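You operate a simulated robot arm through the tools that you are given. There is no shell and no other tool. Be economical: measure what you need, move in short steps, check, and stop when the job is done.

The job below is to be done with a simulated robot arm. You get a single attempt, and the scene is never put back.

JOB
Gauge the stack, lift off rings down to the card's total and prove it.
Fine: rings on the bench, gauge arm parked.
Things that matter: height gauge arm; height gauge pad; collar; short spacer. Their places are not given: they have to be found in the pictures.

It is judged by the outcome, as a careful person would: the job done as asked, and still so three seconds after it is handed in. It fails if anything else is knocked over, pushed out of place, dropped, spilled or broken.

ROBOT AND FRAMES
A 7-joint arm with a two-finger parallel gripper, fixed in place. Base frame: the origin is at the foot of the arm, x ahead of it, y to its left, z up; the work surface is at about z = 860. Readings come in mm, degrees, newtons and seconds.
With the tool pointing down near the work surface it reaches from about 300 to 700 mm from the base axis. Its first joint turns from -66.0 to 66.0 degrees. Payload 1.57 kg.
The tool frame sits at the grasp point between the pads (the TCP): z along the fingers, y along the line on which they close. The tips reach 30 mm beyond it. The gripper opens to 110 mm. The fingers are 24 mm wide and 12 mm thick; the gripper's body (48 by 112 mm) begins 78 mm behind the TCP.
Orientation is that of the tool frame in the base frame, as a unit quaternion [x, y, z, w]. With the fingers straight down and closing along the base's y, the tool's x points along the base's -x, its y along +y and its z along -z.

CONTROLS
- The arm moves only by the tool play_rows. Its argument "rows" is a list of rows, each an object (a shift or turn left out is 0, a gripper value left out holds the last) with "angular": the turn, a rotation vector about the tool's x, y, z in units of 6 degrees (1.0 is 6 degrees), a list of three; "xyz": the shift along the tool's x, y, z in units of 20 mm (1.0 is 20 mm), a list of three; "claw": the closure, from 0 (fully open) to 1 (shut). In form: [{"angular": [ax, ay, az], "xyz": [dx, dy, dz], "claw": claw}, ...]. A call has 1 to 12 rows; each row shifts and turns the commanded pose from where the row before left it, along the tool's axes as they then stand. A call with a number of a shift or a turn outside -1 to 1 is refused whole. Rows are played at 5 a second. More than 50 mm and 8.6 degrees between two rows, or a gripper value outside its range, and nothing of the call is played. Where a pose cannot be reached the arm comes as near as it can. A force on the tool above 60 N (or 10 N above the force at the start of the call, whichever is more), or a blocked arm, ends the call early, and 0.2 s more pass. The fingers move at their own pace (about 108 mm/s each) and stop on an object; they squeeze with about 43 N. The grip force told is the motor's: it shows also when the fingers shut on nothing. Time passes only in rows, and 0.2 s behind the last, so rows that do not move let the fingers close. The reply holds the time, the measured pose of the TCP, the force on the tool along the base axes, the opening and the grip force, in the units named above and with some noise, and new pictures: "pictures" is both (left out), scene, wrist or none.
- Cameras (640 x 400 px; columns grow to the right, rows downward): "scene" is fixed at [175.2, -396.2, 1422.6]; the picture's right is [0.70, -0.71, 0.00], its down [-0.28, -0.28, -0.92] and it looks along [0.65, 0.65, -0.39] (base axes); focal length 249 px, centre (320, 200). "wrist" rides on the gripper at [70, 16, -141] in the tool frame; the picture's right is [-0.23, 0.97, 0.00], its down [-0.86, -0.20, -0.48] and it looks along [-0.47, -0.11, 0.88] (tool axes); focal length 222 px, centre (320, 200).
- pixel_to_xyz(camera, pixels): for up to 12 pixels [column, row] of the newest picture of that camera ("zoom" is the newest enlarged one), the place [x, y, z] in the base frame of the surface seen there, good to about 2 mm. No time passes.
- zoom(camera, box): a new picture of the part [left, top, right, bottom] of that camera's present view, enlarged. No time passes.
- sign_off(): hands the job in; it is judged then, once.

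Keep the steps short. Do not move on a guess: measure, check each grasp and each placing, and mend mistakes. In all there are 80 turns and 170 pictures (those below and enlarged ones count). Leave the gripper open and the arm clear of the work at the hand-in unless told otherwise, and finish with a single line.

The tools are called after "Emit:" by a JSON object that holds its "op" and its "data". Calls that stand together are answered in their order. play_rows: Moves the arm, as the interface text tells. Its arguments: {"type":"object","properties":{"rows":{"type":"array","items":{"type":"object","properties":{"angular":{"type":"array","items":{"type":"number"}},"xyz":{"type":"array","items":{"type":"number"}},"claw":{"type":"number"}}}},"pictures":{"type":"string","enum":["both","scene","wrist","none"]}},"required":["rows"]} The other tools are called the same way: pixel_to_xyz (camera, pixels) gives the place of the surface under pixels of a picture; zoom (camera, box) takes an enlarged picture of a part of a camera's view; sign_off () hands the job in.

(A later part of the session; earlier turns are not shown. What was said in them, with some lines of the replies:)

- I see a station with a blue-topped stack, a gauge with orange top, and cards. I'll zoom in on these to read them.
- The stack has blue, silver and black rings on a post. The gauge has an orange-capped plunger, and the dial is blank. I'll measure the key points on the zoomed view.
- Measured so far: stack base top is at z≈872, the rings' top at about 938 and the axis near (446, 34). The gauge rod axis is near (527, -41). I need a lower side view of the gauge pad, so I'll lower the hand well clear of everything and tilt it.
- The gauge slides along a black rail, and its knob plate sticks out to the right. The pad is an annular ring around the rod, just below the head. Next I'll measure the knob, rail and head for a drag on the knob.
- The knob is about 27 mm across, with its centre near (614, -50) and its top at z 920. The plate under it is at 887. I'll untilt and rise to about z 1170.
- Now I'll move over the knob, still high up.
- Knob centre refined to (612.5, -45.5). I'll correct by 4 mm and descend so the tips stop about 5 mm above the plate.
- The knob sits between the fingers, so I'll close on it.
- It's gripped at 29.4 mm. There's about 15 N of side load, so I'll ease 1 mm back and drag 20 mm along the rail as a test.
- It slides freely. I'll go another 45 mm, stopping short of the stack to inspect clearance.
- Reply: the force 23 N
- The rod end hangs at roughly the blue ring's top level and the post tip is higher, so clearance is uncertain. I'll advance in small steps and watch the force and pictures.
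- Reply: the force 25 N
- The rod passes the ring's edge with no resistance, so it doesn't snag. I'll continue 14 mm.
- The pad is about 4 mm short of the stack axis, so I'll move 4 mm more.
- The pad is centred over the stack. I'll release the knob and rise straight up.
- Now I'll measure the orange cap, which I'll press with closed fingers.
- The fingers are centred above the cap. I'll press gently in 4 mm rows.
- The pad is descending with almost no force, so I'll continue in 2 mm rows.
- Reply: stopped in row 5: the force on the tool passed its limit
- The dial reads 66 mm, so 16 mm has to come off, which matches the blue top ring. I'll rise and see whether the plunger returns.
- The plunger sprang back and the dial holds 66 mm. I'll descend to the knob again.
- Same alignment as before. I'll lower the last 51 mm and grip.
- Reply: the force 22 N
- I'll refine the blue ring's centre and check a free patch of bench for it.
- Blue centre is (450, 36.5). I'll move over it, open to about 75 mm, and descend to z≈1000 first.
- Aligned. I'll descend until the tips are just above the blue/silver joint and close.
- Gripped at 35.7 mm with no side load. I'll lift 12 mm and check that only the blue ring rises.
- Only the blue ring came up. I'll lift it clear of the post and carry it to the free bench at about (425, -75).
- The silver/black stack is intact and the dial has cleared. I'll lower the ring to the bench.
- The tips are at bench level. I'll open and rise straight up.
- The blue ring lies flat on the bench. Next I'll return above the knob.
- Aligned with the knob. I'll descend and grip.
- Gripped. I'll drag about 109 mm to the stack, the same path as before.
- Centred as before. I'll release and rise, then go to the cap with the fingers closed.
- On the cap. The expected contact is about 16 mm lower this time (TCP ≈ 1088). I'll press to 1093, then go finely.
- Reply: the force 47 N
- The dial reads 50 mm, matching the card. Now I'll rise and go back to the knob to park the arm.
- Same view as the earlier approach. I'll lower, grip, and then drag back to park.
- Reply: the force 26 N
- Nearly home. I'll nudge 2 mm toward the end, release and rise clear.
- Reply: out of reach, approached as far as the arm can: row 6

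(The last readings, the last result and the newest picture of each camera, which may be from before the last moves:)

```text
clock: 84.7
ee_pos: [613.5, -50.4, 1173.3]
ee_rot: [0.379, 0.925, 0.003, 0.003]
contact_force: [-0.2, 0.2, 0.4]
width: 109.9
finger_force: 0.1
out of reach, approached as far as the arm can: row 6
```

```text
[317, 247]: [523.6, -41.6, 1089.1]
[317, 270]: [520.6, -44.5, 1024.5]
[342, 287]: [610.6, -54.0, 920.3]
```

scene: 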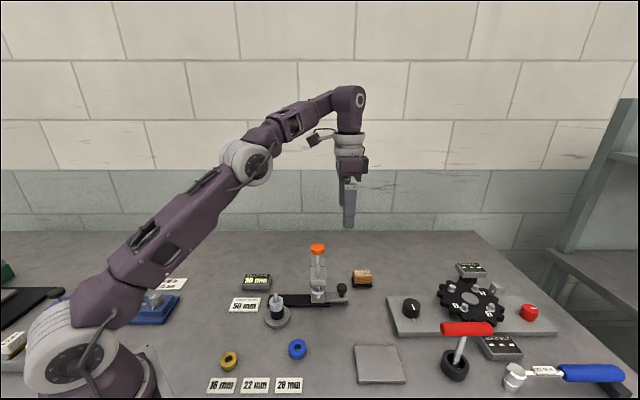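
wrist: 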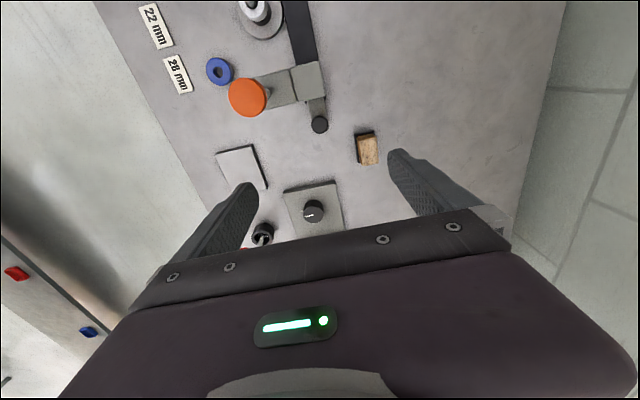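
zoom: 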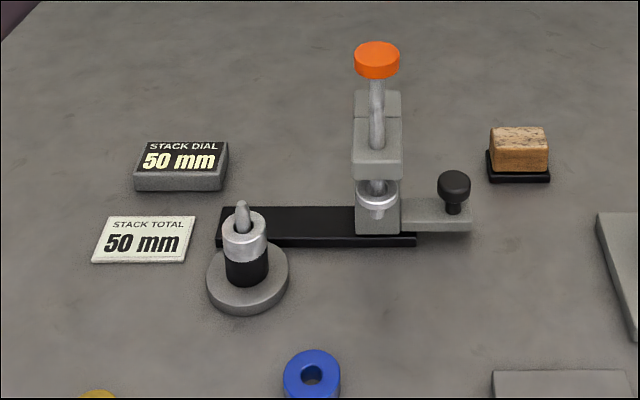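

The gauge is back at its parked pixels: cap at (377, 60) and knob at (453, 185) in the same zoom as the start. The dial holds 50 mm, the blue ring is flat on the bench, and the hand is open and clear, so I'm handing in.

Emit:
{"op": "sign_off", "data": {}}

```text
The job is handed in.
```

The stack first gauged 66 mm; I lifted off the 16 mm blue ring onto the bench, re-gauged it at 50 mm to match the card, and parked the gauge arm.
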